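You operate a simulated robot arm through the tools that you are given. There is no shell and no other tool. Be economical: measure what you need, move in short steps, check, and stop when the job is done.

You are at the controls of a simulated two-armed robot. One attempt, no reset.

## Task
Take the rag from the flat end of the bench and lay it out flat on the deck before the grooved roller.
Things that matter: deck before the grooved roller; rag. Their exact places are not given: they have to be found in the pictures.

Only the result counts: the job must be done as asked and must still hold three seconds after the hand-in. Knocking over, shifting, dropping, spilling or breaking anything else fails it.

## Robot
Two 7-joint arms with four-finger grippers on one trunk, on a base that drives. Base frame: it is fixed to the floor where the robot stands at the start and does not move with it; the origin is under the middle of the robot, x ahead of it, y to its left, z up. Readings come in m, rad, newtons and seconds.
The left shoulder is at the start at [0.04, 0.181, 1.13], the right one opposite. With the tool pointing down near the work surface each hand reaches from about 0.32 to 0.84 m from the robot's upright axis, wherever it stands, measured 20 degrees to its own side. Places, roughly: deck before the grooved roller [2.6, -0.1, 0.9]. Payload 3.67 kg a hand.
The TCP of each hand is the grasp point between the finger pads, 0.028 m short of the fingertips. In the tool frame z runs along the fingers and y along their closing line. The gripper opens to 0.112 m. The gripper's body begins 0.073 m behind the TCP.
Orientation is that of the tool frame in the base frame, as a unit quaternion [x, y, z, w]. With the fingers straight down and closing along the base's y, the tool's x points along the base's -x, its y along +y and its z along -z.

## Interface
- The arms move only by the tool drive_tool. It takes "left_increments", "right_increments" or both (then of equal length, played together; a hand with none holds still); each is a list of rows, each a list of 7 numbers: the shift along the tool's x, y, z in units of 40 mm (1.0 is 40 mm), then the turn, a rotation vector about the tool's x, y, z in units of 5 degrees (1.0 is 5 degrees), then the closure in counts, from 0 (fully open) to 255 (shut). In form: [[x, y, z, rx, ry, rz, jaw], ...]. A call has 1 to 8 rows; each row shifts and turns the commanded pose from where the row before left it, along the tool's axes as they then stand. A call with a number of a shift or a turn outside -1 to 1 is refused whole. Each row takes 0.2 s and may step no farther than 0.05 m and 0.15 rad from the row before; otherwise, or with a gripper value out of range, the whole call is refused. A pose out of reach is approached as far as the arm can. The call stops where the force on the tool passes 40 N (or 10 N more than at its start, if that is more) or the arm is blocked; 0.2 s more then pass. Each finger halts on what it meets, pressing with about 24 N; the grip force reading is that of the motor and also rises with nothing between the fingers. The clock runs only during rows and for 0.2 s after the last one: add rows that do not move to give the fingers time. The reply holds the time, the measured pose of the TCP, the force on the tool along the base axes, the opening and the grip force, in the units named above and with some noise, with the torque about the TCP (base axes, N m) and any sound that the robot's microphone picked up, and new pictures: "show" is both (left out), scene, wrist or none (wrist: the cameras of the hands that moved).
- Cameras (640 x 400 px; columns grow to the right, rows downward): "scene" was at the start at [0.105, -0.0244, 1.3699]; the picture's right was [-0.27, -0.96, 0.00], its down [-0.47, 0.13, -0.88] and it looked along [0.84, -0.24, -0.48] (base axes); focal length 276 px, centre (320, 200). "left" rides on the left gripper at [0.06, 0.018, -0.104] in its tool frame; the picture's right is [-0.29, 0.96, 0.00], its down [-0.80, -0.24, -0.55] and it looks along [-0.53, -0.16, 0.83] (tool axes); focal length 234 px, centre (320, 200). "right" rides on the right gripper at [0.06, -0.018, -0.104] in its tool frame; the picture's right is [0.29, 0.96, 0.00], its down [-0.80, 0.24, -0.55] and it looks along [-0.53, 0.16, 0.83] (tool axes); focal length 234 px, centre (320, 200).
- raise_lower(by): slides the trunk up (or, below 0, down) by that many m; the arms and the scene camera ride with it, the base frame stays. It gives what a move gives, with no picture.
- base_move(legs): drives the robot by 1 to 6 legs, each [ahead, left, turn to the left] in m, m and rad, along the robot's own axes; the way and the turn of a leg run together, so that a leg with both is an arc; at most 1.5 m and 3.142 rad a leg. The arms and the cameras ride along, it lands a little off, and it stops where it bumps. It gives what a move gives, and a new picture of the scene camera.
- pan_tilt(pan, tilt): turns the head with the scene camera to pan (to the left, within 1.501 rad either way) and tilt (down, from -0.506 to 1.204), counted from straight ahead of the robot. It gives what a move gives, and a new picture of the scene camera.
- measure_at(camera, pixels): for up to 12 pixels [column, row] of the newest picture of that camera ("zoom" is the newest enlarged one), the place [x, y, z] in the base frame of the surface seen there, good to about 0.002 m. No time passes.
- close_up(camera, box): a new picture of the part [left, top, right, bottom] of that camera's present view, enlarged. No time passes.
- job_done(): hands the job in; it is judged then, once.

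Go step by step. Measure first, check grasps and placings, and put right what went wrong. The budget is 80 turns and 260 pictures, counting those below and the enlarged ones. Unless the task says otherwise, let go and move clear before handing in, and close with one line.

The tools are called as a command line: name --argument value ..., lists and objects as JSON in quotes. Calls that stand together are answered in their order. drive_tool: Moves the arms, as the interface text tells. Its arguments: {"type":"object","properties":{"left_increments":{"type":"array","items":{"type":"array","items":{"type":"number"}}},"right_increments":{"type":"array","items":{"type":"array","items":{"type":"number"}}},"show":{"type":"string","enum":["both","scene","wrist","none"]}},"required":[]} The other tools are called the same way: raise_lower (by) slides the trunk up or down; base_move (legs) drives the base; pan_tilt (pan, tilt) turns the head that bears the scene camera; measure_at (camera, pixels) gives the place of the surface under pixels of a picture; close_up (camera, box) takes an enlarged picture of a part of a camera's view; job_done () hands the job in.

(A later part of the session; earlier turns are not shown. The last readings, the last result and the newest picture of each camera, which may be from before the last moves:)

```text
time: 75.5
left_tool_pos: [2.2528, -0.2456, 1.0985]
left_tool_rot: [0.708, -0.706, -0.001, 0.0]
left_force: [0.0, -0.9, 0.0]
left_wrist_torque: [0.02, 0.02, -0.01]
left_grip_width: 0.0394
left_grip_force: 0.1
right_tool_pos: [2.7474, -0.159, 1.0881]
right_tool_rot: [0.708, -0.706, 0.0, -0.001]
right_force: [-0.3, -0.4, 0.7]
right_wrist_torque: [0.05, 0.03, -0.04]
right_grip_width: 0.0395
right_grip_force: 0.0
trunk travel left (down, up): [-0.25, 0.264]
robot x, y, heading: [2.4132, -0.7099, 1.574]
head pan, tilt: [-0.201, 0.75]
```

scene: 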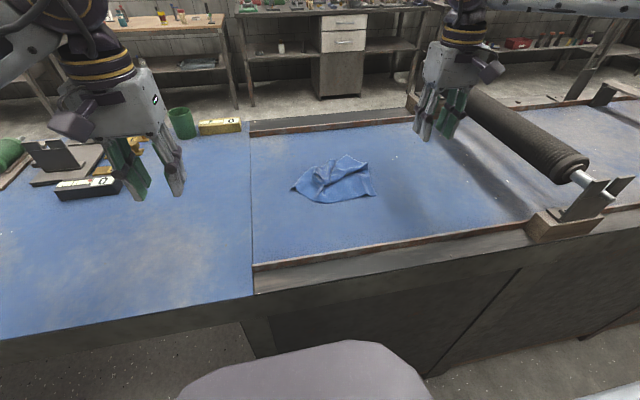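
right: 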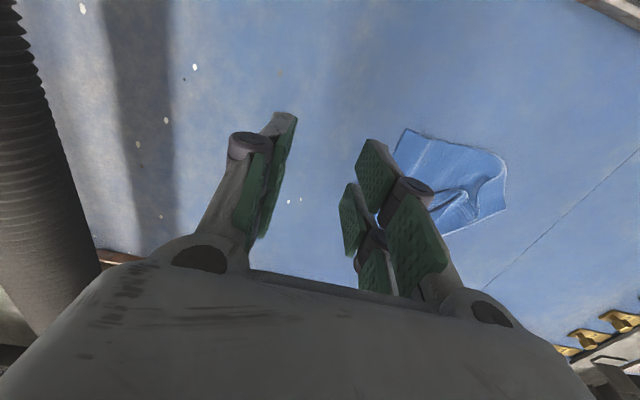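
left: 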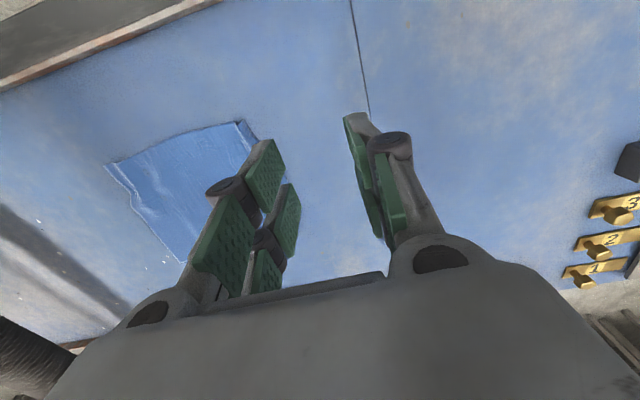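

I'll position both hands above the near corners: the left at (2.483,−0.114), to be turned 45° along the edge, and the right at (2.616,−0.150).

drive_tool --left_increments '[[-0.47, -0.82, 0.2, 0, 0, 0, 178], [-0.47, -0.82, 0.2, 0, 0, 0, 178], [-0.47, -0.82, 0.2, 0, 0, 0, 178], [-0.47, -0.82, 0.2, 0, 0, 0, 178], [-0.47, -0.82, 0.2, 0, 0, 0, 178], [-0.47, -0.82, 0.2, 0, 0, 0, 178], [-0.47, -0.82, 0.2, 0, 0, 0, 178]]' --right_increments '[[-0.03, 0.47, 0.2, 0, 0, 0, 178], [-0.03, 0.47, 0.2, 0, 0, 0, 178], [-0.03, 0.47, 0.2, 0, 0, 0, 178], [-0.03, 0.47, 0.2, 0, 0, 0, 178], [-0.03, 0.47, 0.2, 0, 0, 0, 178], [-0.03, 0.47, 0.2, 0, 0, 0, 178], [-0.03, 0.47, 0.2, 0, 0, 0, 178]]' --show "none"

drive_tool --left_increments '[[0, 0, 0, 0, 0, 1, 178], [0, 0, 0, 0, 0, 1, 178], [0, 0, 0, 0, 0, 1, 178], [0, 0, 0, 0, 0, 1, 178], [0, 0, 0, 0, 0, 1, 178], [0, 0, 0, 0, 0, 1, 178], [0, 0, 0, 0, 0, 1, 178], [0, 0, 0, 0, 0, 1, 178]]'

```text
time: 77.1
left_tool_pos: [2.4838, -0.1127, 1.0408]
left_tool_rot: [0.709, -0.705, 0.0, 0.001]
left_force: [0.5, 0.0, 0.3]
left_wrist_torque: [-0.06, 0.04, -0.05]
left_grip_width: 0.0339
left_grip_force: 0.1
right_tool_pos: [2.6164, -0.1498, 1.0318]
right_tool_rot: [0.709, -0.706, 0.0, 0.001]
right_force: [0.6, 0.3, 0.2]
right_wrist_torque: [0.0, 0.01, 0.0]
right_grip_width: 0.0337
right_grip_force: 0.1
trunk travel left (down, up): [-0.25, 0.264]
robot x, y, heading: [2.409, -0.7055, 1.577]
head pan, tilt: [-0.201, 0.75]
```

```text
time: 78.9
left_tool_pos: [2.4819, -0.1127, 1.0425]
left_tool_rot: [-0.424, 0.906, 0.0, 0.0]
left_force: [-0.1, 0.3, 0.1]
left_wrist_torque: [-0.01, -0.03, 0.02]
left_grip_width: 0.0337
left_grip_force: 0.1
right_tool_pos: [2.6145, -0.1506, 1.0318]
right_tool_rot: [0.709, -0.705, -0.001, 0.0]
right_force: [-0.2, -0.7, -0.5]
right_wrist_torque: [-0.02, 0.03, 0.01]
right_grip_width: 0.0337
right_grip_force: 0.0
trunk travel left (down, up): [-0.25, 0.264]
robot x, y, heading: [2.4119, -0.7101, 1.578]
head pan, tilt: [-0.201, 0.75]
```

scene: 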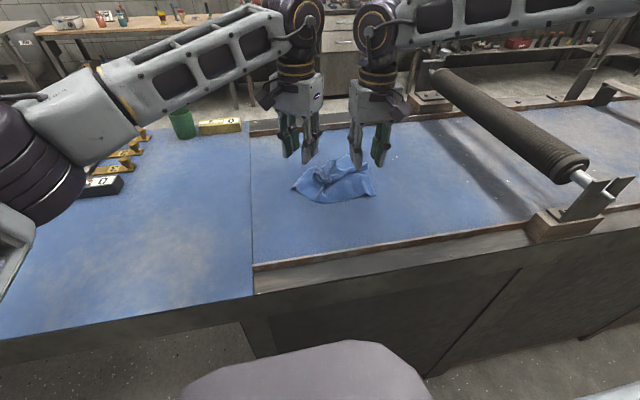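
left: 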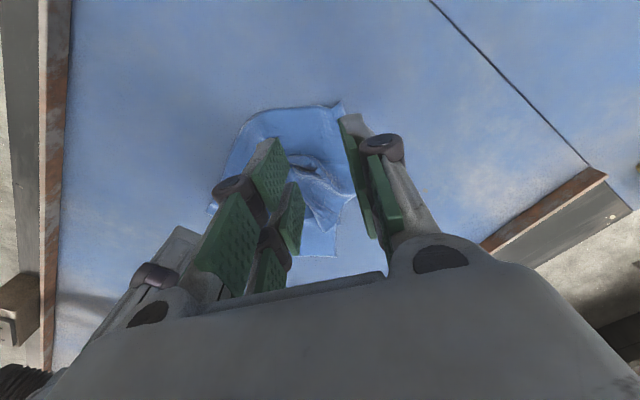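

The left hand is rotated along the edge. I'll lower both to near contact.

drive_tool --left_increments '[[0, 0, 0.9, 0, 0, 0, 178], [0, 0, 0.9, 0, 0, 0, 178], [0, 0, 0.46, 0, 0, 0, 178], [0, 0, 0.1, 0, 0, 0, 178]]' --right_increments '[[0, 0, 0.8, 0, 0, 0, 178], [0, 0, 0.8, 0, 0, 0, 178], [0, 0, 0.4, 0, 0, 0, 178], [0, 0, 0.1, 0, 0, 0, 178]]'

```text
time: 79.9
left_tool_pos: [2.4819, -0.1149, 0.949]
left_tool_rot: [-0.424, 0.906, 0.0, 0.0]
left_force: [-0.1, 1.5, 2.5]
left_wrist_torque: [0.01, -0.04, 0.02]
left_grip_width: 0.0336
left_grip_force: 0.1
right_tool_pos: [2.6155, -0.1505, 0.9491]
right_tool_rot: [0.709, -0.705, -0.001, -0.001]
right_force: [1.1, 1.0, 6.1]
right_wrist_torque: [0.01, -0.04, 0.02]
right_grip_width: 0.0337
right_grip_force: 0.6
trunk travel left (down, up): [-0.25, 0.264]
robot x, y, heading: [2.4082, -0.709, 1.574]
head pan, tilt: [-0.201, 0.75]
```

scene: 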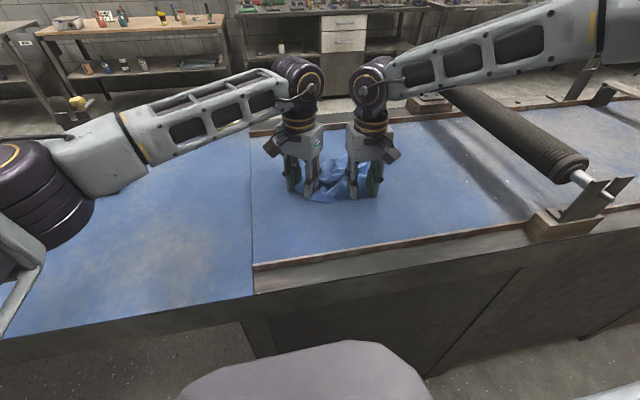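
right: 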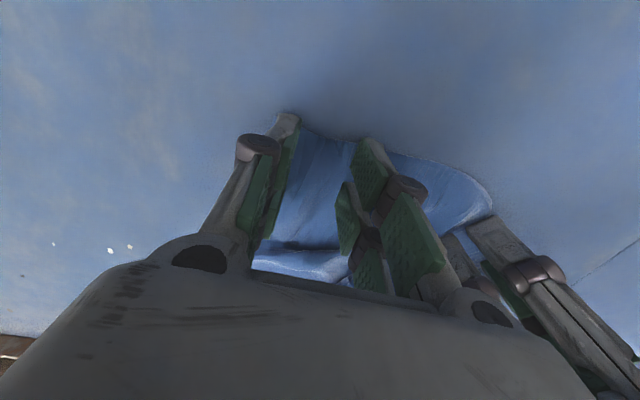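
left: 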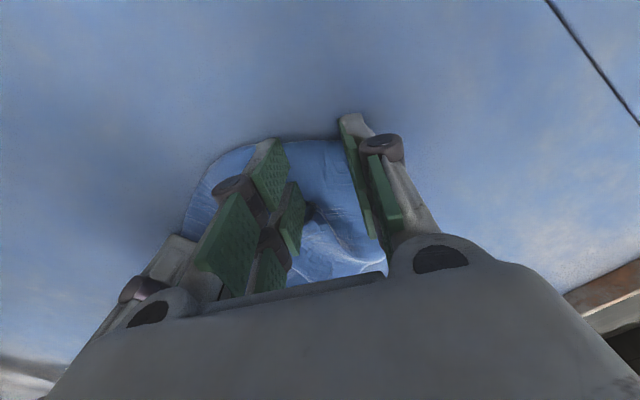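

Both tips are on the cloth near their corners. I'll press slightly more and close.

drive_tool --left_increments '[[0, 0, 0.05, 0, 0, 0, 178], [0, 0, 0, 0, 0, 0, 205], [0, 0, 0, 0, 0, 0, 230], [0, 0, 0, 0, 0, 0, 255], [0, 0, 0, 0, 0, 0, 255], [0, 0, -0.3, 0, 0, 0, 255]]' --right_increments '[[0, 0, 0.02, 0, 0, 0, 178], [0, 0, 0, 0, 0, 0, 205], [0, 0, 0, 0, 0, 0, 230], [0, 0, 0, 0, 0, 0, 255], [0, 0, 0, 0, 0, 0, 255], [0, 0, -0.3, 0, 0, 0, 255]]' --show "wrist"

```text
time: 81.3
left_tool_pos: [2.4813, -0.1135, 0.9572]
left_tool_rot: [-0.425, 0.905, 0.0, 0.0]
left_force: [0.7, -0.1, -0.8]
left_wrist_torque: [-0.01, 0.0, 0.05]
left_grip_width: 0.003
left_grip_force: 25.7
right_tool_pos: [2.6144, -0.1508, 0.959]
right_tool_rot: [0.709, -0.705, -0.002, -0.001]
right_force: [-1.1, 0.2, -0.4]
right_wrist_torque: [0.04, 0.0, -0.02]
right_grip_width: 0.0026
right_grip_force: 23.0
trunk travel left (down, up): [-0.25, 0.264]
robot x, y, heading: [2.409, -0.7083, 1.575]
head pan, tilt: [-0.201, 0.75]
```

right: 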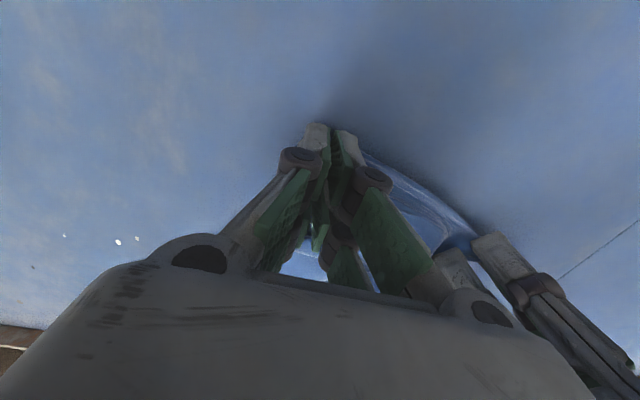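
left: 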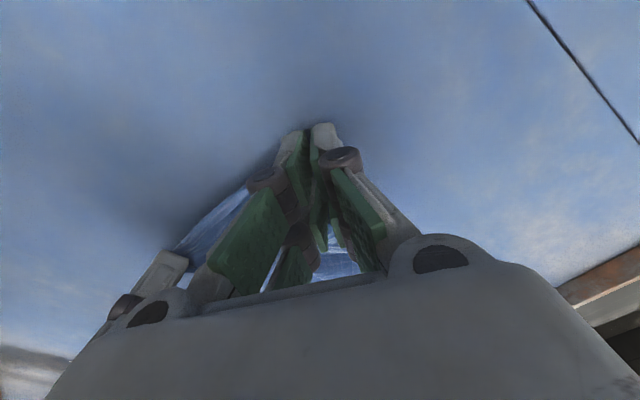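

Both hold cloth (about 3 mm). I'll lift 0.24 m while turning the left hand back.

drive_tool --left_increments '[[0, 0, -0.7, 0, 0, -1, 255], [0, 0, -0.7, 0, 0, -1, 255], [0, 0, -0.7, 0, 0, -1, 255], [0, 0, -0.7, 0, 0, -1, 255], [0, 0, -0.7, 0, 0, -1, 255], [0, 0, -0.7, 0, 0, -1, 255], [0, 0, -0.7, 0, 0, -1, 255], [0, 0, -0.7, 0, 0, -1, 255]]' --right_increments '[[0, 0, -0.7, 0, 0, 0, 255], [0, 0, -0.7, 0, 0, 0, 255], [0, 0, -0.7, 0, 0, 0, 255], [0, 0, -0.7, 0, 0, 0, 255], [0, 0, -0.7, 0, 0, 0, 255], [0, 0, -0.7, 0, 0, 0, 255], [0, 0, -0.7, 0, 0, 0, 255], [0, 0, -0.7, 0, 0, 0, 255]]' --show "none"

drive_tool --left_increments '[[0.25, 0.2, 0, 0, 0, 0, 255], [0.25, 0.2, 0, 0, 0, 0, 255], [0, 0, 0, 0, 0, 0, 255]]' --right_increments '[[-0.25, -0.2, 0, 0, 0, 0, 255], [-0.25, -0.2, 0, 0, 0, 0, 255], [0, 0, 0, 0, 0, 0, 255]]'

close_up --camera "scene" --box '[260, 60, 460, 185]'

```text
time: 83.1
left_tool_pos: [2.4815, -0.1129, 1.1827]
left_tool_rot: [0.709, -0.705, 0.0, 0.0]
left_force: [0.2, -0.6, 1.8]
left_wrist_torque: [0.03, -0.03, -0.03]
left_grip_width: 0.002
left_grip_force: 24.1
right_tool_pos: [2.6155, -0.1519, 1.1833]
right_tool_rot: [0.709, -0.705, 0.0, 0.0]
right_force: [-0.4, -0.5, 0.0]
right_wrist_torque: [0.01, 0.02, -0.01]
right_grip_width: 0.0031
right_grip_force: 26.5
trunk travel left (down, up): [-0.25, 0.264]
robot x, y, heading: [2.4089, -0.7054, 1.578]
head pan, tilt: [-0.201, 0.75]
```

```text
time: 83.9
left_tool_pos: [2.4689, -0.1348, 1.182]
left_tool_rot: [0.707, -0.707, 0.001, -0.003]
left_force: [28.8, -0.4, -0.8]
left_wrist_torque: [0.01, -0.74, -0.12]
left_grip_width: 0.0043
left_grip_force: 23.2
right_tool_pos: [2.6293, -0.1314, 1.1829]
right_tool_rot: [0.711, -0.704, -0.002, 0.001]
right_force: [-27.2, -0.3, 0.6]
right_wrist_torque: [-0.01, 0.77, -0.02]
right_grip_width: 0.0047
right_grip_force: 23.7
trunk travel left (down, up): [-0.25, 0.264]
robot x, y, heading: [2.4115, -0.7078, 1.58]
head pan, tilt: [-0.201, 0.75]
```

scene: 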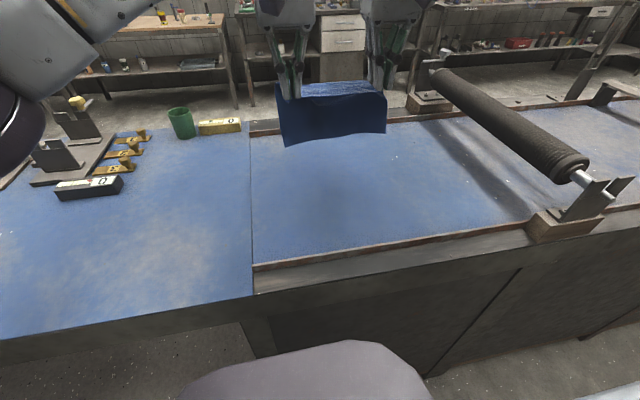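
right: 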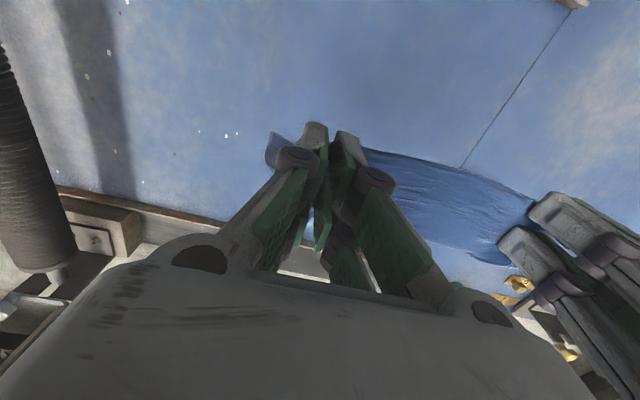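
left: 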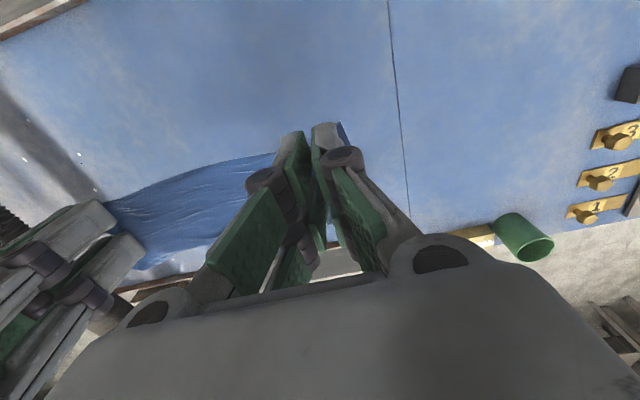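

```text
3.20 times, centred on (360, 122) of scene
```

zoom: 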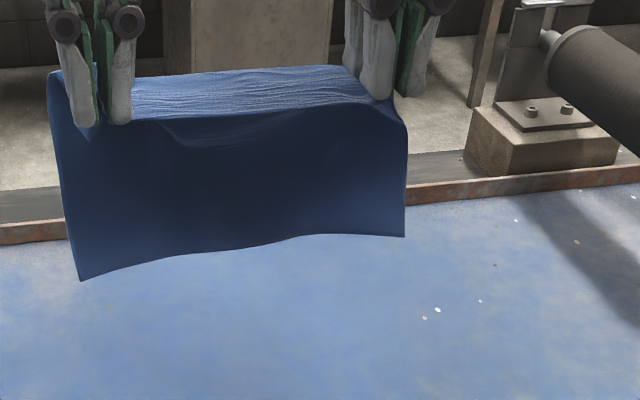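

The rag hangs square now but is too taut (28 N). I'll relax each hand inward by about 3.5 mm and measure the hem.

drive_tool --left_increments '[[0, -0.09, 0, 0, 0, 0, 255], [0, 0, 0, 0, 0, 0, 255]]' --right_increments '[[0, 0.09, 0, 0, 0, 0, 255], [0, 0, 0, 0, 0, 0, 255]]' --show "scene"

close_up --camera "scene" --box '[260, 60, 460, 185]'

measure_at --camera "zoom" --pixels '[[85, 272], [402, 230], [230, 245], [310, 230], [60, 130], [250, 100]]'

```text
time: 84.5
left_tool_pos: [2.4704, -0.1342, 1.1828]
left_tool_rot: [0.708, -0.706, -0.001, -0.001]
left_force: [22.1, 0.1, -0.5]
left_wrist_torque: [0.01, -0.59, -0.05]
left_grip_width: 0.0033
left_grip_force: 24.0
right_tool_pos: [2.6266, -0.1327, 1.1825]
right_tool_rot: [0.709, -0.705, 0.0, -0.001]
right_force: [-22.8, -0.4, -0.1]
right_wrist_torque: [-0.01, 0.63, 0.0]
right_grip_width: 0.0036
right_grip_force: 23.8
trunk travel left (down, up): [-0.25, 0.264]
robot x, y, heading: [2.4093, -0.7106, 1.575]
head pan, tilt: [-0.201, 0.75]
```

scene: 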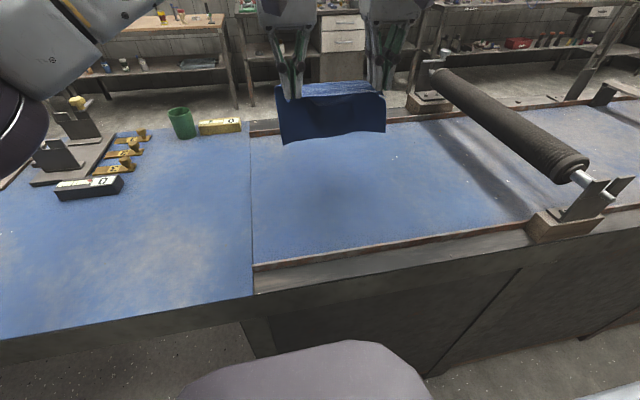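

```text
3.20 times, centred on (360, 122) of scene
```

zoom: 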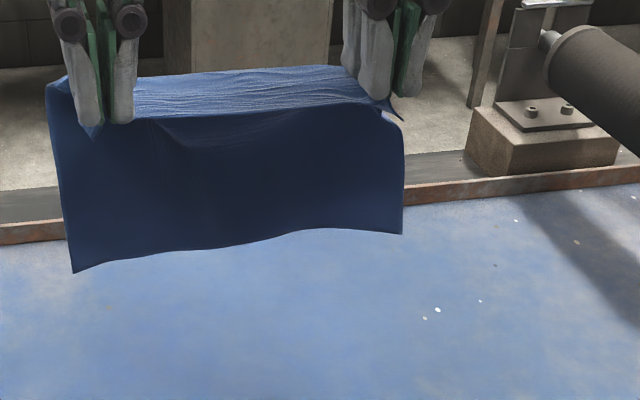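

```text
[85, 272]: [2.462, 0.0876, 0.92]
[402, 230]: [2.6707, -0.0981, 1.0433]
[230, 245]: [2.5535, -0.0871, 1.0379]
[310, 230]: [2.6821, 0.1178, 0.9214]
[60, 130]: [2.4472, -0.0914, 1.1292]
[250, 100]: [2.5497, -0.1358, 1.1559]
```

The rag is still taut, so I'll relax further. I'll also look down to check the base's floor clearance before edging closer.

drive_tool --left_increments '[[0, -0.1, 0, 0, 0, 0, 255], [0, 0, 0, 0, 0, 0, 255]]' --right_increments '[[0, 0.1, 0, 0, 0, 0, 255], [0, 0, 0, 0, 0, 0, 255]]' --show "none"

pan_tilt --pan 0.5 --tilt 1.2

```text
time: 85.1
left_tool_pos: [2.4718, -0.1342, 1.1825]
left_tool_rot: [0.709, -0.705, -0.001, 0.001]
left_force: [6.5, 0.3, -0.4]
left_wrist_torque: [-0.01, -0.2, 0.0]
left_grip_width: 0.0027
left_grip_force: 24.3
right_tool_pos: [2.6249, -0.1325, 1.1831]
right_tool_rot: [0.708, -0.706, 0.0, -0.001]
right_force: [-6.3, 0.1, -0.5]
right_wrist_torque: [0.02, 0.19, -0.04]
right_grip_width: 0.0025
right_grip_force: 24.0
trunk travel left (down, up): [-0.25, 0.264]
robot x, y, heading: [2.4123, -0.7119, 1.576]
head pan, tilt: [-0.201, 0.75]
```

```text
time: 86.2
left_tool_pos: [2.4736, -0.1339, 1.1824]
left_tool_rot: [0.709, -0.705, -0.001, 0.0]
left_force: [2.0, -0.2, -0.2]
left_wrist_torque: [-0.04, -0.06, 0.03]
left_grip_width: 0.0029
left_grip_force: 24.8
right_tool_pos: [2.6231, -0.1323, 1.1827]
right_tool_rot: [0.71, -0.704, 0.0, -0.001]
right_force: [-2.4, 0.7, -0.3]
right_wrist_torque: [0.0, 0.07, -0.01]
right_grip_width: 0.0024
right_grip_force: 24.2
trunk travel left (down, up): [-0.25, 0.264]
robot x, y, heading: [2.4114, -0.7096, 1.575]
head pan, tilt: [0.499, 1.201]
```

scene: 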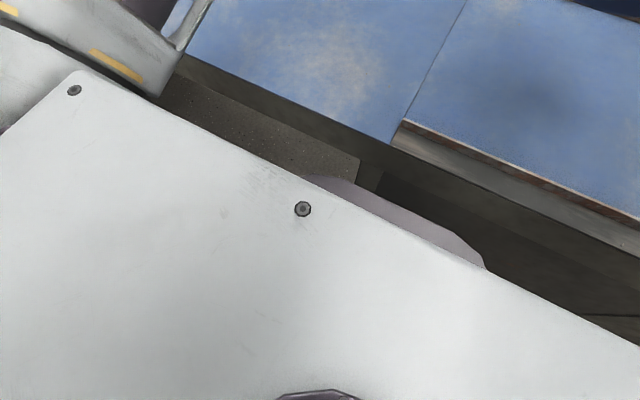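

Floor clearance can't be seen, so I won't go closer. Instead I'll centre the base on the target (shift right) so the left arm crosses less and reaches farther. First the arms shift left 0.09 m, then the base moves right 0.14 m.

drive_tool --left_increments '[[0, 0.75, 0, 0, 0, 0, 255], [0, 0.75, 0, 0, 0, 0, 255], [0, 0.75, 0, 0, 0, 0, 255]]' --right_increments '[[0, 0.75, 0, 0, 0, 0, 255], [0, 0.75, 0, 0, 0, 0, 255], [0, 0.75, 0, 0, 0, 0, 255]]' --show "none"

base_move --legs '[[0, -0.14, 0]]'

pan_tilt --pan 0.0 --tilt 0.75

```text
time: 87.0
left_tool_pos: [2.3874, -0.1348, 1.1826]
left_tool_rot: [-0.707, 0.708, -0.001, 0.001]
left_force: [31.0, -0.6, -0.6]
left_wrist_torque: [-0.02, -0.87, -0.1]
left_grip_width: 0.0061
left_grip_force: 24.7
right_tool_pos: [2.5494, -0.1317, 1.1834]
right_tool_rot: [0.709, -0.705, -0.002, 0.0]
right_force: [-31.6, -0.2, -0.5]
right_wrist_torque: [-0.02, 0.83, -0.03]
right_grip_width: 0.0063
right_grip_force: 24.3
right hand out of reach, approached as far as the arm can: row 3
trunk travel left (down, up): [-0.25, 0.264]
robot x, y, heading: [2.4081, -0.7104, 1.576]
head pan, tilt: [0.499, 1.201]
```

```text
time: 88.3
left_tool_pos: [2.5226, -0.1341, 1.1833]
left_tool_rot: [0.708, -0.706, 0.001, -0.002]
left_force: [32.8, -1.0, 0.0]
left_wrist_torque: [-0.02, -0.87, -0.06]
left_grip_width: 0.008
left_grip_force: 23.8
right_tool_pos: [2.692, -0.1316, 1.1827]
right_tool_rot: [0.71, -0.705, -0.003, 0.0]
right_force: [-31.8, 0.0, 0.0]
right_wrist_torque: [-0.03, 0.89, -0.01]
right_grip_width: 0.0071
right_grip_force: 24.1
trunk travel left (down, up): [-0.25, 0.264]
robot x, y, heading: [2.5507, -0.7066, 1.574]
head pan, tilt: [0.499, 1.201]
```

scene: 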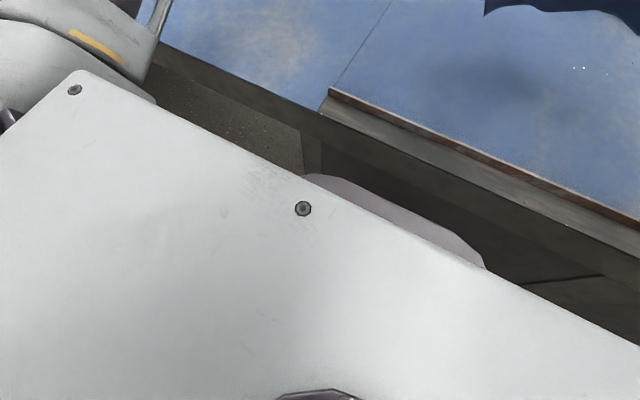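

```text
time: 89.3
left_tool_pos: [2.5248, -0.134, 1.1831]
left_tool_rot: [0.708, -0.706, 0.002, -0.002]
left_force: [29.5, -0.2, 1.0]
left_wrist_torque: [0.0, -0.83, -0.07]
left_grip_width: 0.0072
left_grip_force: 24.3
right_tool_pos: [2.69, -0.1318, 1.1828]
right_tool_rot: [0.71, -0.704, -0.003, 0.001]
right_force: [-28.8, -0.3, 0.8]
right_wrist_torque: [-0.03, 0.79, -0.02]
right_grip_width: 0.0061
right_grip_force: 23.7
trunk travel left (down, up): [-0.25, 0.264]
robot x, y, heading: [2.5495, -0.7105, 1.579]
head pan, tilt: [0.0, 0.75]
```

scene: 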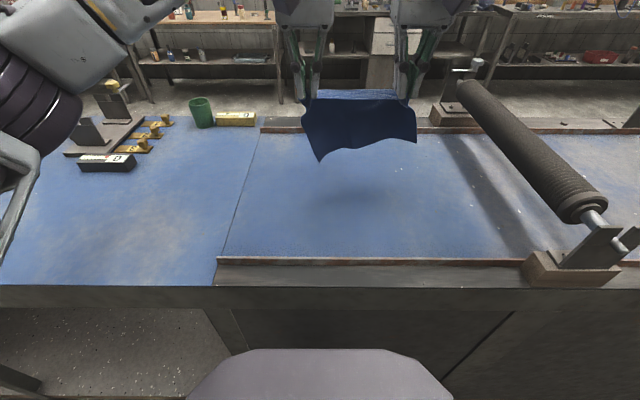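

The right arm hit its limit, so the cloth is over-tight again (30 N). I'll bring both hands in by about 7 mm.

drive_tool --left_increments '[[0, -0.19, 0, 0, 0, 0, 255], [0, 0, 0, 0, 0, 0, 255], [0, 0, 0, 0, 0, 0, 255]]' --right_increments '[[0, 0.19, 0, 0, 0, 0, 255], [0, 0, 0, 0, 0, 0, 255], [0, 0, 0, 0, 0, 0, 255]]' --show "none"

close_up --camera "scene" --box '[280, 60, 480, 185]'

measure_at --camera "zoom" --pixels '[[125, 310], [430, 250], [250, 275], [350, 250], [90, 150], [420, 150]]'

```text
time: 90.1
left_tool_pos: [2.531, -0.1337, 1.1816]
left_tool_rot: [0.708, -0.706, 0.001, -0.002]
left_force: [23.4, -1.1, -1.1]
left_wrist_torque: [-0.01, -0.68, -0.04]
left_grip_width: 0.0035
left_grip_force: 23.8
right_tool_pos: [2.6903, -0.1318, 1.1822]
right_tool_rot: [0.709, -0.705, -0.003, 0.0]
right_force: [-23.3, -0.3, -0.2]
right_wrist_torque: [0.04, 0.69, -0.04]
right_grip_width: 0.0039
right_grip_force: 23.7
right hand out of reach, approached as far as the arm can: row 1
trunk travel left (down, up): [-0.25, 0.264]
robot x, y, heading: [2.5487, -0.7112, 1.577]
head pan, tilt: [0.0, 0.75]
```

```text
3.20 times, centred on (380, 122) of scene
```

zoom: 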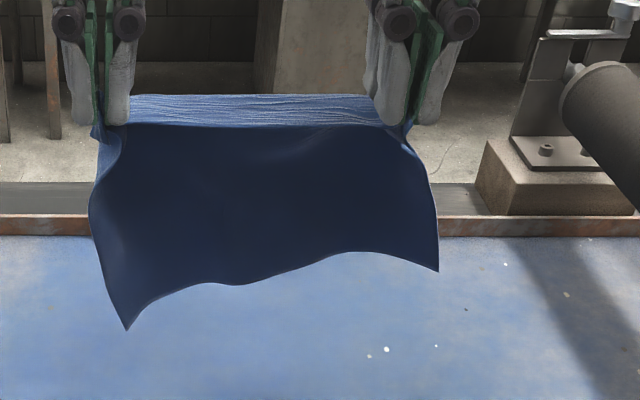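

```text
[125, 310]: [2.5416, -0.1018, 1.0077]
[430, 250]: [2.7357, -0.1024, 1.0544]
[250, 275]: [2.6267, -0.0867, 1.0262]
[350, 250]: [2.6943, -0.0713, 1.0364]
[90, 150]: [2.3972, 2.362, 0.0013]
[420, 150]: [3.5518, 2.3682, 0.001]
```

The right arm's reach is tight at this height, and the left hem corner hangs 4.5 cm lower than the right. I'll relax the tension with the left hand and lower, the right more than the left, to level the hem.

drive_tool --left_increments '[[0, -0.25, 0.4, 0, 0, 0, 255], [0, 0, 0.5, 0, 0, 0, 255], [0, 0, 0.5, 0, 0, 0, 255], [0, 0, 0.4, 0, 0, 0, 255]]' --right_increments '[[0, 0, 0.7, 0, 0, 0, 255], [0, 0, 0.7, 0, 0, 0, 255], [0, 0, 0.6, 0, 0, 0, 255], [0, 0, 0.5, 0, 0, 0, 255]]' --show "none"

drive_tool --left_increments '[[-0.4, 0, 0, 0, 0, 0, 255], [-0.4, 0, 0, 0, 0, 0, 255], [-0.4, 0, 0, 0, 0, 0, 255], [0, 0, 0, 0, 0, 0, 255]]' --right_increments '[[-0.4, 0, 0, 0, 0, 0, 255], [-0.4, 0, 0, 0, 0, 0, 255], [-0.4, 0, 0, 0, 0, 0, 255], [0, 0, 0, 0, 0, 0, 255]]' --show "none"

close_up --camera "scene" --box '[280, 60, 480, 185]'

```text
time: 91.1
left_tool_pos: [2.542, -0.1332, 1.1103]
left_tool_rot: [0.709, -0.705, -0.001, -0.001]
left_force: [6.8, -0.3, -1.3]
left_wrist_torque: [-0.01, -0.18, -0.01]
left_grip_width: 0.0025
left_grip_force: 24.3
right_tool_pos: [2.6907, -0.1298, 1.0824]
right_tool_rot: [0.71, -0.705, -0.001, 0.0]
right_force: [-7.0, 0.2, 0.9]
right_wrist_torque: [0.02, 0.21, -0.03]
right_grip_width: 0.0027
right_grip_force: 24.4
trunk travel left (down, up): [-0.25, 0.264]
robot x, y, heading: [2.5471, -0.7079, 1.574]
head pan, tilt: [0.0, 0.75]
```

```text
time: 92.1
left_tool_pos: [2.542, -0.087, 1.1111]
left_tool_rot: [0.709, -0.706, 0.001, -0.003]
left_force: [15.7, -0.7, -3.7]
left_wrist_torque: [-0.02, -0.44, -0.06]
left_grip_width: 0.0027
left_grip_force: 23.7
right_tool_pos: [2.6935, -0.0884, 1.0822]
right_tool_rot: [0.71, -0.704, -0.004, 0.0]
right_force: [-16.1, 0.7, 3.7]
right_wrist_torque: [0.01, 0.48, -0.04]
right_grip_width: 0.0028
right_grip_force: 24.0
right hand out of reach, approached as far as the arm can: row 3
trunk travel left (down, up): [-0.25, 0.264]
robot x, y, heading: [2.5525, -0.7095, 1.571]
head pan, tilt: [0.0, 0.75]
```

```text
3.20 times, centred on (380, 122) of scene
```

zoom: 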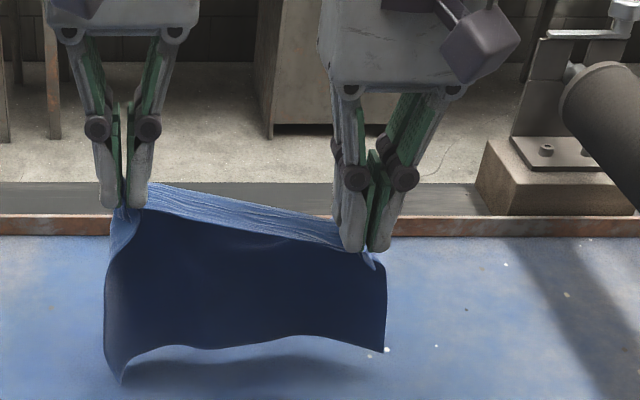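

I'll measure the hem to see whether the left lower corner is touching.

measure_at --camera "zoom" --pixels '[[122, 375], [130, 350], [380, 348], [220, 345], [300, 335], [108, 320], [384, 290]]'

close_up --camera "scene" --box '[300, 115, 412, 185]'

```text
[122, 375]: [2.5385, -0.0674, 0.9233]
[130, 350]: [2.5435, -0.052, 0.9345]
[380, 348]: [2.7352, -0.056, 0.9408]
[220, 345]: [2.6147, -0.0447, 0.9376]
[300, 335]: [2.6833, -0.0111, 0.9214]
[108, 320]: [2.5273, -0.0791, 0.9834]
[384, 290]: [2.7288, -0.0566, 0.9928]
```

```text
5.71 times, centred on (356, 150) of scene
```

zoom: 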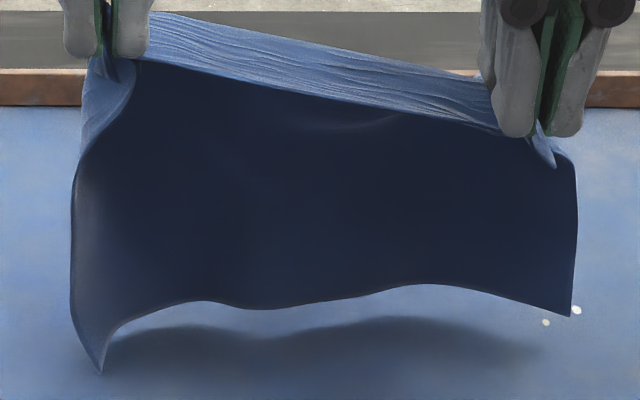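

The left corner touches the deck and points slightly toward the robot, which is how it tucked before. I'll raise both hands a little, relax, and edge the base 3.5 cm ahead for more room to drag back.

drive_tool --left_increments '[[0, -0.12, -0.5, 0, 0, 0, 255], [0, 0, -0.2, 0, 0, 0, 255]]' --right_increments '[[0.1, 0, -0.3, 0, 0, 0, 255], [0, 0, 0, 0, 0, 0, 255]]' --show "none"

base_move --legs '[[0.035, 0, 0]]'

close_up --camera "scene" --box '[300, 115, 412, 185]'

```text
time: 92.7
left_tool_pos: [2.5457, -0.0864, 1.1398]
left_tool_rot: [0.708, -0.706, 0.0, -0.002]
left_force: [17.5, -2.0, -5.0]
left_wrist_torque: [-0.03, -0.45, -0.05]
left_grip_width: 0.0028
left_grip_force: 24.2
right_tool_pos: [2.6955, -0.0927, 1.0948]
right_tool_rot: [0.71, -0.704, -0.003, 0.001]
right_force: [-17.9, 1.6, 7.0]
right_wrist_torque: [-0.01, 0.54, -0.08]
right_grip_width: 0.0029
right_grip_force: 24.3
trunk travel left (down, up): [-0.25, 0.264]
robot x, y, heading: [2.5488, -0.709, 1.577]
head pan, tilt: [0.0, 0.75]
```

```text
time: 93.5
left_tool_pos: [2.5449, -0.0547, 1.1408]
left_tool_rot: [0.708, -0.706, 0.0, -0.002]
left_force: [19.3, -2.0, -6.8]
left_wrist_torque: [-0.04, -0.5, -0.02]
left_grip_width: 0.0027
left_grip_force: 24.2
right_tool_pos: [2.6951, -0.0622, 1.0956]
right_tool_rot: [0.71, -0.704, -0.003, -0.002]
right_force: [-19.8, 2.0, 6.0]
right_wrist_torque: [0.07, 0.6, -0.07]
right_grip_width: 0.003
right_grip_force: 24.7
trunk travel left (down, up): [-0.25, 0.264]
robot x, y, heading: [2.5514, -0.6773, 1.578]
head pan, tilt: [0.0, 0.75]
```

scene: 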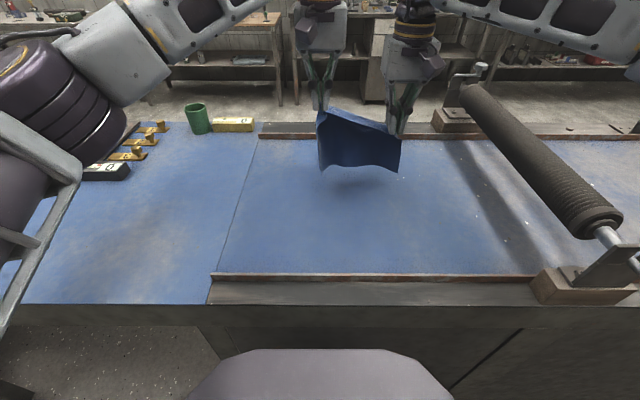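

```text
5.71 times, centred on (356, 150) of scene
```

zoom: 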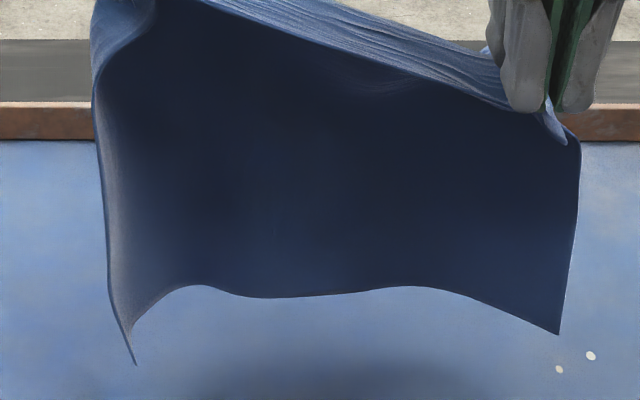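

The base is fine at y −0.677, and the hem is level at y≈−0.02. Now I'll lay it with more backward drag early so that the hem corners trail. First half:

drive_tool --left_increments '[[0.6, -0.12, 0.3, 0, 0, 0, 255], [0.6, 0, 0.45, 0, 0, 0, 255], [0.6, 0, 0.5, 0, 0, 0, 255], [0.5, 0, 0.55, 0, 0, 0, 255]]' --right_increments '[[0.5, 0, 0.3, 0, 0, 0, 255], [0.55, 0, 0.3, 0, 0, 0, 255], [0.55, 0, 0.4, 0, 0, 0, 255], [0.5, 0, 0.4, 0, 0, 0, 255]]' --show "scene"

close_up --camera "scene" --box '[280, 100, 440, 200]'

```text
time: 94.5
left_tool_pos: [2.5529, -0.1454, 1.0674]
left_tool_rot: [0.709, -0.705, 0.0, -0.003]
left_force: [0.2, -0.2, 0.4]
left_wrist_torque: [0.02, 0.0, -0.01]
left_grip_width: 0.0025
left_grip_force: 24.5
right_tool_pos: [2.6955, -0.1439, 1.0372]
right_tool_rot: [0.71, -0.705, -0.003, -0.001]
right_force: [1.2, -0.4, 0.1]
right_wrist_torque: [0.02, -0.02, -0.01]
right_grip_width: 0.0028
right_grip_force: 26.4
trunk travel left (down, up): [-0.25, 0.264]
robot x, y, heading: [2.5489, -0.6735, 1.578]
head pan, tilt: [0.0, 0.75]
```

scene: 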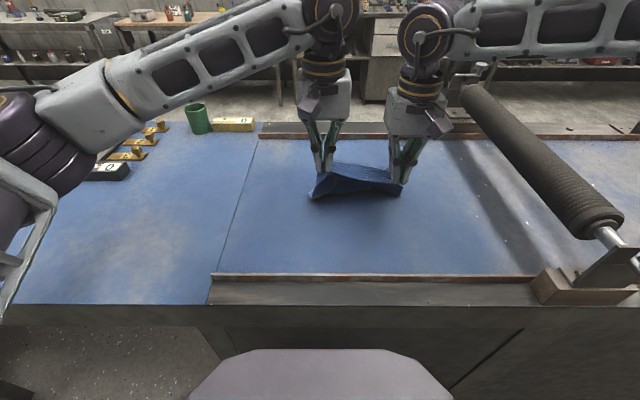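

```text
4.00 times, centred on (360, 150) of scene
```

zoom: 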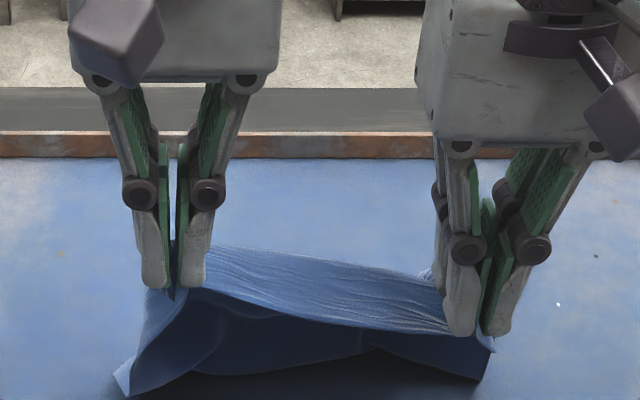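

The left hem corner shows at zoom (122,380). I'll check where the corners are.

measure_at --camera "zoom" --pixels '[[122, 380], [135, 392], [484, 372], [260, 350], [180, 340], [150, 330], [400, 345], [200, 375]]'

close_up --camera "scene" --box '[300, 150, 420, 225]'

```text
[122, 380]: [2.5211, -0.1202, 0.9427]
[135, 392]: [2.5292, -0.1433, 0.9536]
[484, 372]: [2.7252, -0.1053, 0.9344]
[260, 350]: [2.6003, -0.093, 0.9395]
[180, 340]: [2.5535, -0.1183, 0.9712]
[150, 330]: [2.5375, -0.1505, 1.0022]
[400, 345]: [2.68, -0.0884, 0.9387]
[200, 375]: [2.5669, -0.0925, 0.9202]
```

```text
5.33 times, centred on (360, 188) of scene
```

zoom: 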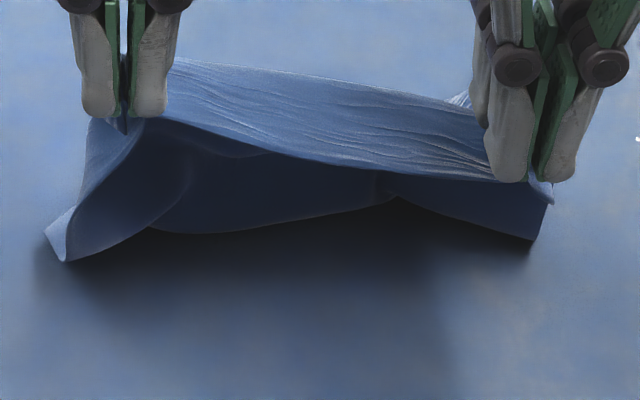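

The hem followed the hands without landing, and the left edge curls toward the robot. I'll go back up and forward and turn the left hand 20° to uncurl that edge.

drive_tool --left_increments '[[-0.3, 0, -0.6, 0, 0, 1, 255], [-0.5, 0, -0.6, 0, 0, 1, 255], [-0.5, 0, -0.6, 0, 0, 1, 255], [-0.4, 0, 0, 0, 0, 1, 255], [0, 0, 0, 0, 0, 0, 255]]' --right_increments '[[-0.3, 0, -0.6, 0, 0, 0, 255], [-0.5, 0, -0.6, 0, 0, 0, 255], [-0.5, 0, -0.6, 0, 0, 0, 255], [-0.4, 0, 0, 0, 0, 0, 255], [0, 0, 0, 0, 0, 0, 255]]' --show "scene"

close_up --camera "scene" --box '[290, 80, 434, 170]'

```text
time: 95.7
left_tool_pos: [2.5605, -0.0784, 1.1404]
left_tool_rot: [-0.575, 0.818, 0.001, 0.002]
left_force: [0.7, 0.3, 0.2]
left_wrist_torque: [0.0, 0.0, 0.02]
left_grip_width: 0.0023
left_grip_force: 22.8
right_tool_pos: [2.6965, -0.0759, 1.1116]
right_tool_rot: [0.71, -0.705, -0.003, 0.0]
right_force: [0.0, -0.9, 1.2]
right_wrist_torque: [0.01, 0.03, -0.05]
right_grip_width: 0.002
right_grip_force: 22.5
trunk travel left (down, up): [-0.25, 0.264]
robot x, y, heading: [2.5519, -0.6799, 1.58]
head pan, tilt: [0.0, 0.75]
```

scene: 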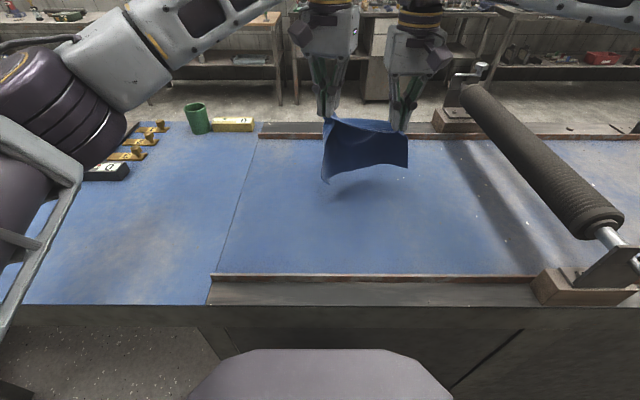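

```text
4.44 times, centred on (362, 125) of scene
```

zoom: 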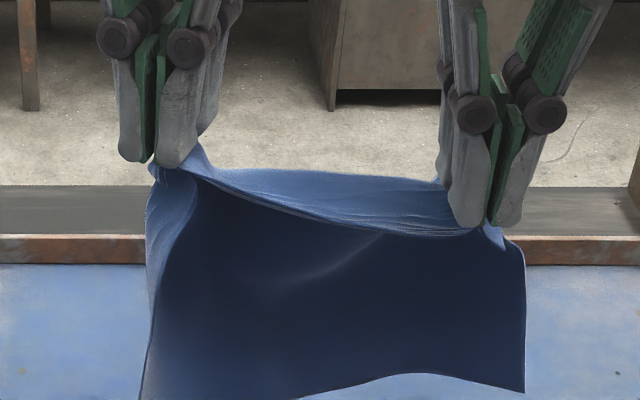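

The left edge is somewhat flatter. I'll take up slack with the left hand (about 10 mm out) and look at the hem.

drive_tool --left_increments '[[0.1, 0.25, -0.2, 0, 0, 0, 255], [0, 0, 0, 0, 0, 0, 255], [0, 0, 0, 0, 0, 0, 255]]' --show "none"

close_up --camera "scene" --box '[290, 105, 434, 195]'

measure_at --camera "zoom" --pixels '[[155, 340], [165, 330], [516, 275], [260, 300], [400, 265], [150, 250], [300, 290]]'

```text
time: 96.5
left_tool_pos: [2.5494, -0.0788, 1.1482]
left_tool_rot: [-0.574, 0.819, -0.001, 0.003]
left_force: [9.5, 0.5, -2.4]
left_wrist_torque: [0.03, -0.32, 0.17]
left_grip_width: 0.0025
left_grip_force: 24.6
right_tool_pos: [2.6954, -0.0743, 1.1101]
right_tool_rot: [0.709, -0.705, -0.003, 0.0]
right_force: [-9.4, -0.2, 1.9]
right_wrist_torque: [-0.04, 0.29, -0.12]
right_grip_width: 0.0023
right_grip_force: 23.7
trunk travel left (down, up): [-0.25, 0.264]
robot x, y, heading: [2.5481, -0.6754, 1.577]
head pan, tilt: [0.0, 0.75]
```

```text
4.44 times, centred on (362, 150) of scene
```

zoom: 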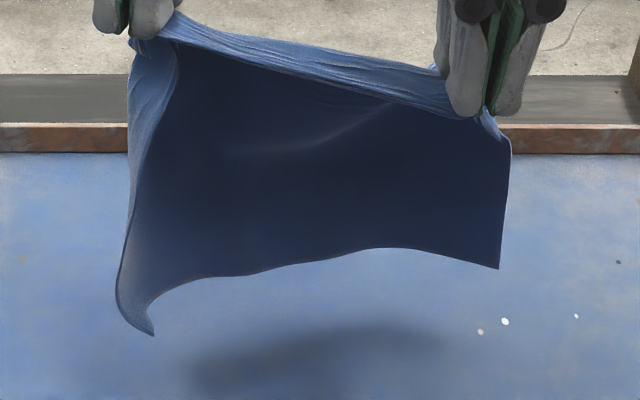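

```text
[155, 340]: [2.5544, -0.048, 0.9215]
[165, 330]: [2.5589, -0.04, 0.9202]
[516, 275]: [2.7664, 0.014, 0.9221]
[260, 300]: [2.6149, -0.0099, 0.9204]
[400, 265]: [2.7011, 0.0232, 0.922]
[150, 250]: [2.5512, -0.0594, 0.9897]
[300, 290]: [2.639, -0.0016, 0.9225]
```

The left strip curls toward the robot, so it would fold on top. Letting that corner touch the deck first and then dragging back should push it open. I'll lower about 3 cm, turning the left hand back, then drag 4 cm.

drive_tool --left_increments '[[0, 0, 0.3, 0, 0, -1, 255], [0, 0, 0.3, 0, 0, -1, 255], [0, 0, 0.3, 0, 0, -1, 255], [0, 0, 0.1, 0, 0, -1, 255], [0.4, 0, 0, 0, 0, 0, 255], [0.4, 0, 0, 0, 0, 0, 255], [0.3, 0, 0, 0, 0, 0, 255]]' --right_increments '[[0, 0, 0.3, 0, 0, 0, 255], [0, 0, 0.3, 0, 0, 0, 255], [0, 0, 0.3, 0, 0, 0, 255], [0, 0, 0.1, 0, 0, 0, 255], [0.4, 0, 0, 0, 0, 0, 255], [0.4, 0, 0, 0, 0, 0, 255], [0.3, 0, 0, 0, 0, 0, 255]]' --show "none"

close_up --camera "scene" --box '[290, 105, 434, 195]'

```text
time: 98.1
left_tool_pos: [2.5507, -0.1214, 1.1067]
left_tool_rot: [0.709, -0.705, 0.0, -0.002]
left_force: [5.2, -0.1, -1.0]
left_wrist_torque: [0.0, -0.14, -0.05]
left_grip_width: 0.0024
left_grip_force: 24.1
right_tool_pos: [2.6961, -0.1194, 1.0707]
right_tool_rot: [0.71, -0.704, -0.002, 0.0]
right_force: [-5.2, -0.6, 1.9]
right_wrist_torque: [0.03, 0.15, -0.02]
right_grip_width: 0.0024
right_grip_force: 24.3
trunk travel left (down, up): [-0.25, 0.264]
robot x, y, heading: [2.5518, -0.6746, 1.573]
head pan, tilt: [0.0, 0.75]
```

```text
4.44 times, centred on (362, 150) of scene
```

zoom: 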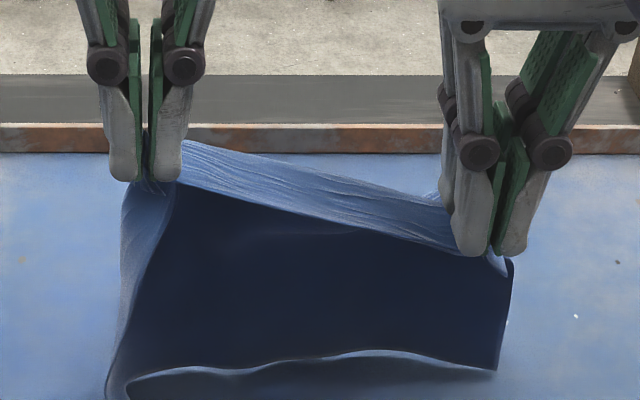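

The hem now trails on the deck with its edge turned outward. I'll continue: lower and draw back for three rows, then look.

drive_tool --left_increments '[[0.3, 0, 0.5, 0, 0, 0, 255], [0.3, 0, 0.6, 0, 0, 0, 255], [0.35, 0, 0.6, 0, 0, 0, 255]]' --right_increments '[[0.3, 0, 0.4, 0, 0, 0, 255], [0.3, 0, 0.4, 0, 0, 0, 255], [0.35, 0, 0.4, 0, 0, 0, 255]]' --show "scene"

close_up --camera "scene" --box '[290, 125, 434, 215]'

```text
time: 98.9
left_tool_pos: [2.5504, -0.1589, 1.0402]
left_tool_rot: [0.708, -0.706, 0.0, -0.004]
left_force: [1.3, 0.7, -0.3]
left_wrist_torque: [0.0, -0.01, -0.01]
left_grip_width: 0.0022
left_grip_force: 24.0
right_tool_pos: [2.6968, -0.1571, 1.0218]
right_tool_rot: [0.71, -0.704, -0.002, 0.0]
right_force: [0.1, -0.7, -0.2]
right_wrist_torque: [-0.03, 0.04, -0.04]
right_grip_width: 0.0026
right_grip_force: 24.0
trunk travel left (down, up): [-0.25, 0.264]
robot x, y, heading: [2.5485, -0.6769, 1.578]
head pan, tilt: [0.0, 0.75]
```

scene: 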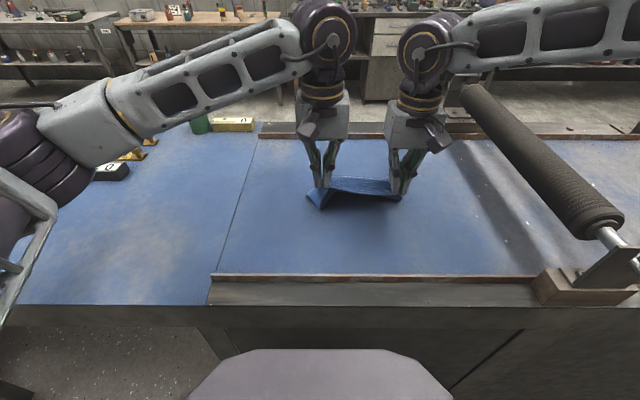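

```text
4.44 times, centred on (362, 170) of scene
```

zoom: 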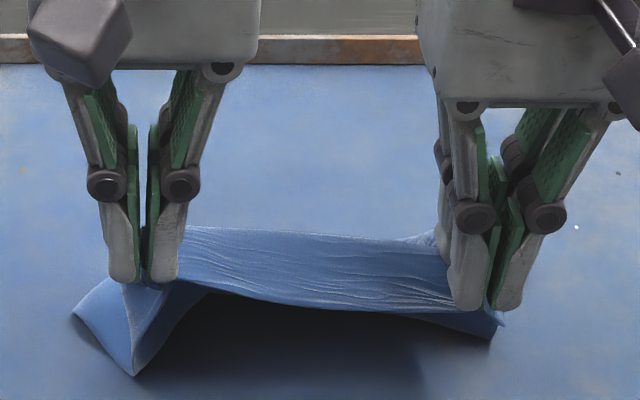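

The right side is laying out well, and the left strip is spreading outward. I'll finish lowering while pulling back.

drive_tool --left_increments '[[0.4, 0, 0.5, 0, 0, 0, 255], [0.4, 0, 0.5, 0, 0, 0, 255], [0.4, 0, 0.5, 0, 0, 0, 255], [0.3, 0, 0.5, 0, 0, 0, 255]]' --right_increments '[[0.4, 0, 0.4, 0, 0, 0, 255], [0.4, 0, 0.4, 0, 0, 0, 255], [0.4, 0, 0.4, 0, 0, 0, 255], [0.3, 0, 0.4, 0, 0, 0, 255]]' --show "scene"

close_up --camera "scene" --box '[280, 130, 440, 230]'

measure_at --camera "zoom" --pixels '[[250, 150], [330, 140], [270, 200], [350, 200]]'

```text
time: 99.9
left_tool_pos: [2.5503, -0.2193, 0.9589]
left_tool_rot: [0.708, -0.706, 0.0, -0.003]
left_force: [-0.6, -0.1, -0.3]
left_wrist_torque: [0.0, -0.01, 0.0]
left_grip_width: 0.0022
left_grip_force: 24.0
right_tool_pos: [2.6965, -0.2178, 0.9585]
right_tool_rot: [0.71, -0.705, -0.003, 0.0]
right_force: [-0.2, -0.5, 0.3]
right_wrist_torque: [0.0, 0.04, 0.02]
right_grip_width: 0.0023
right_grip_force: 24.7
trunk travel left (down, up): [-0.25, 0.264]
robot x, y, heading: [2.5479, -0.6714, 1.575]
head pan, tilt: [0.0, 0.75]
```

scene: 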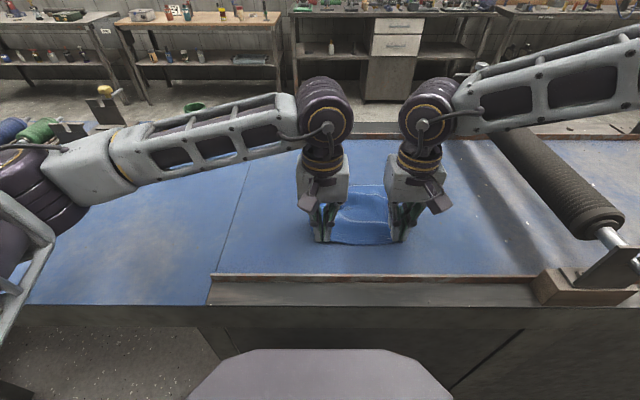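

```text
4.00 times, centred on (360, 180) of scene
```

zoom: 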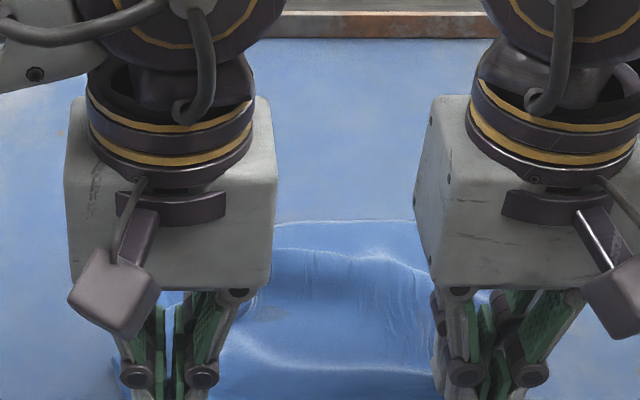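

```text
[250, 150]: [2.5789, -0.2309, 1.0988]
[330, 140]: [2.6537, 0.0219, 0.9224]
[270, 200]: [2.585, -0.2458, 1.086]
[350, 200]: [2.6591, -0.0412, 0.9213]
```

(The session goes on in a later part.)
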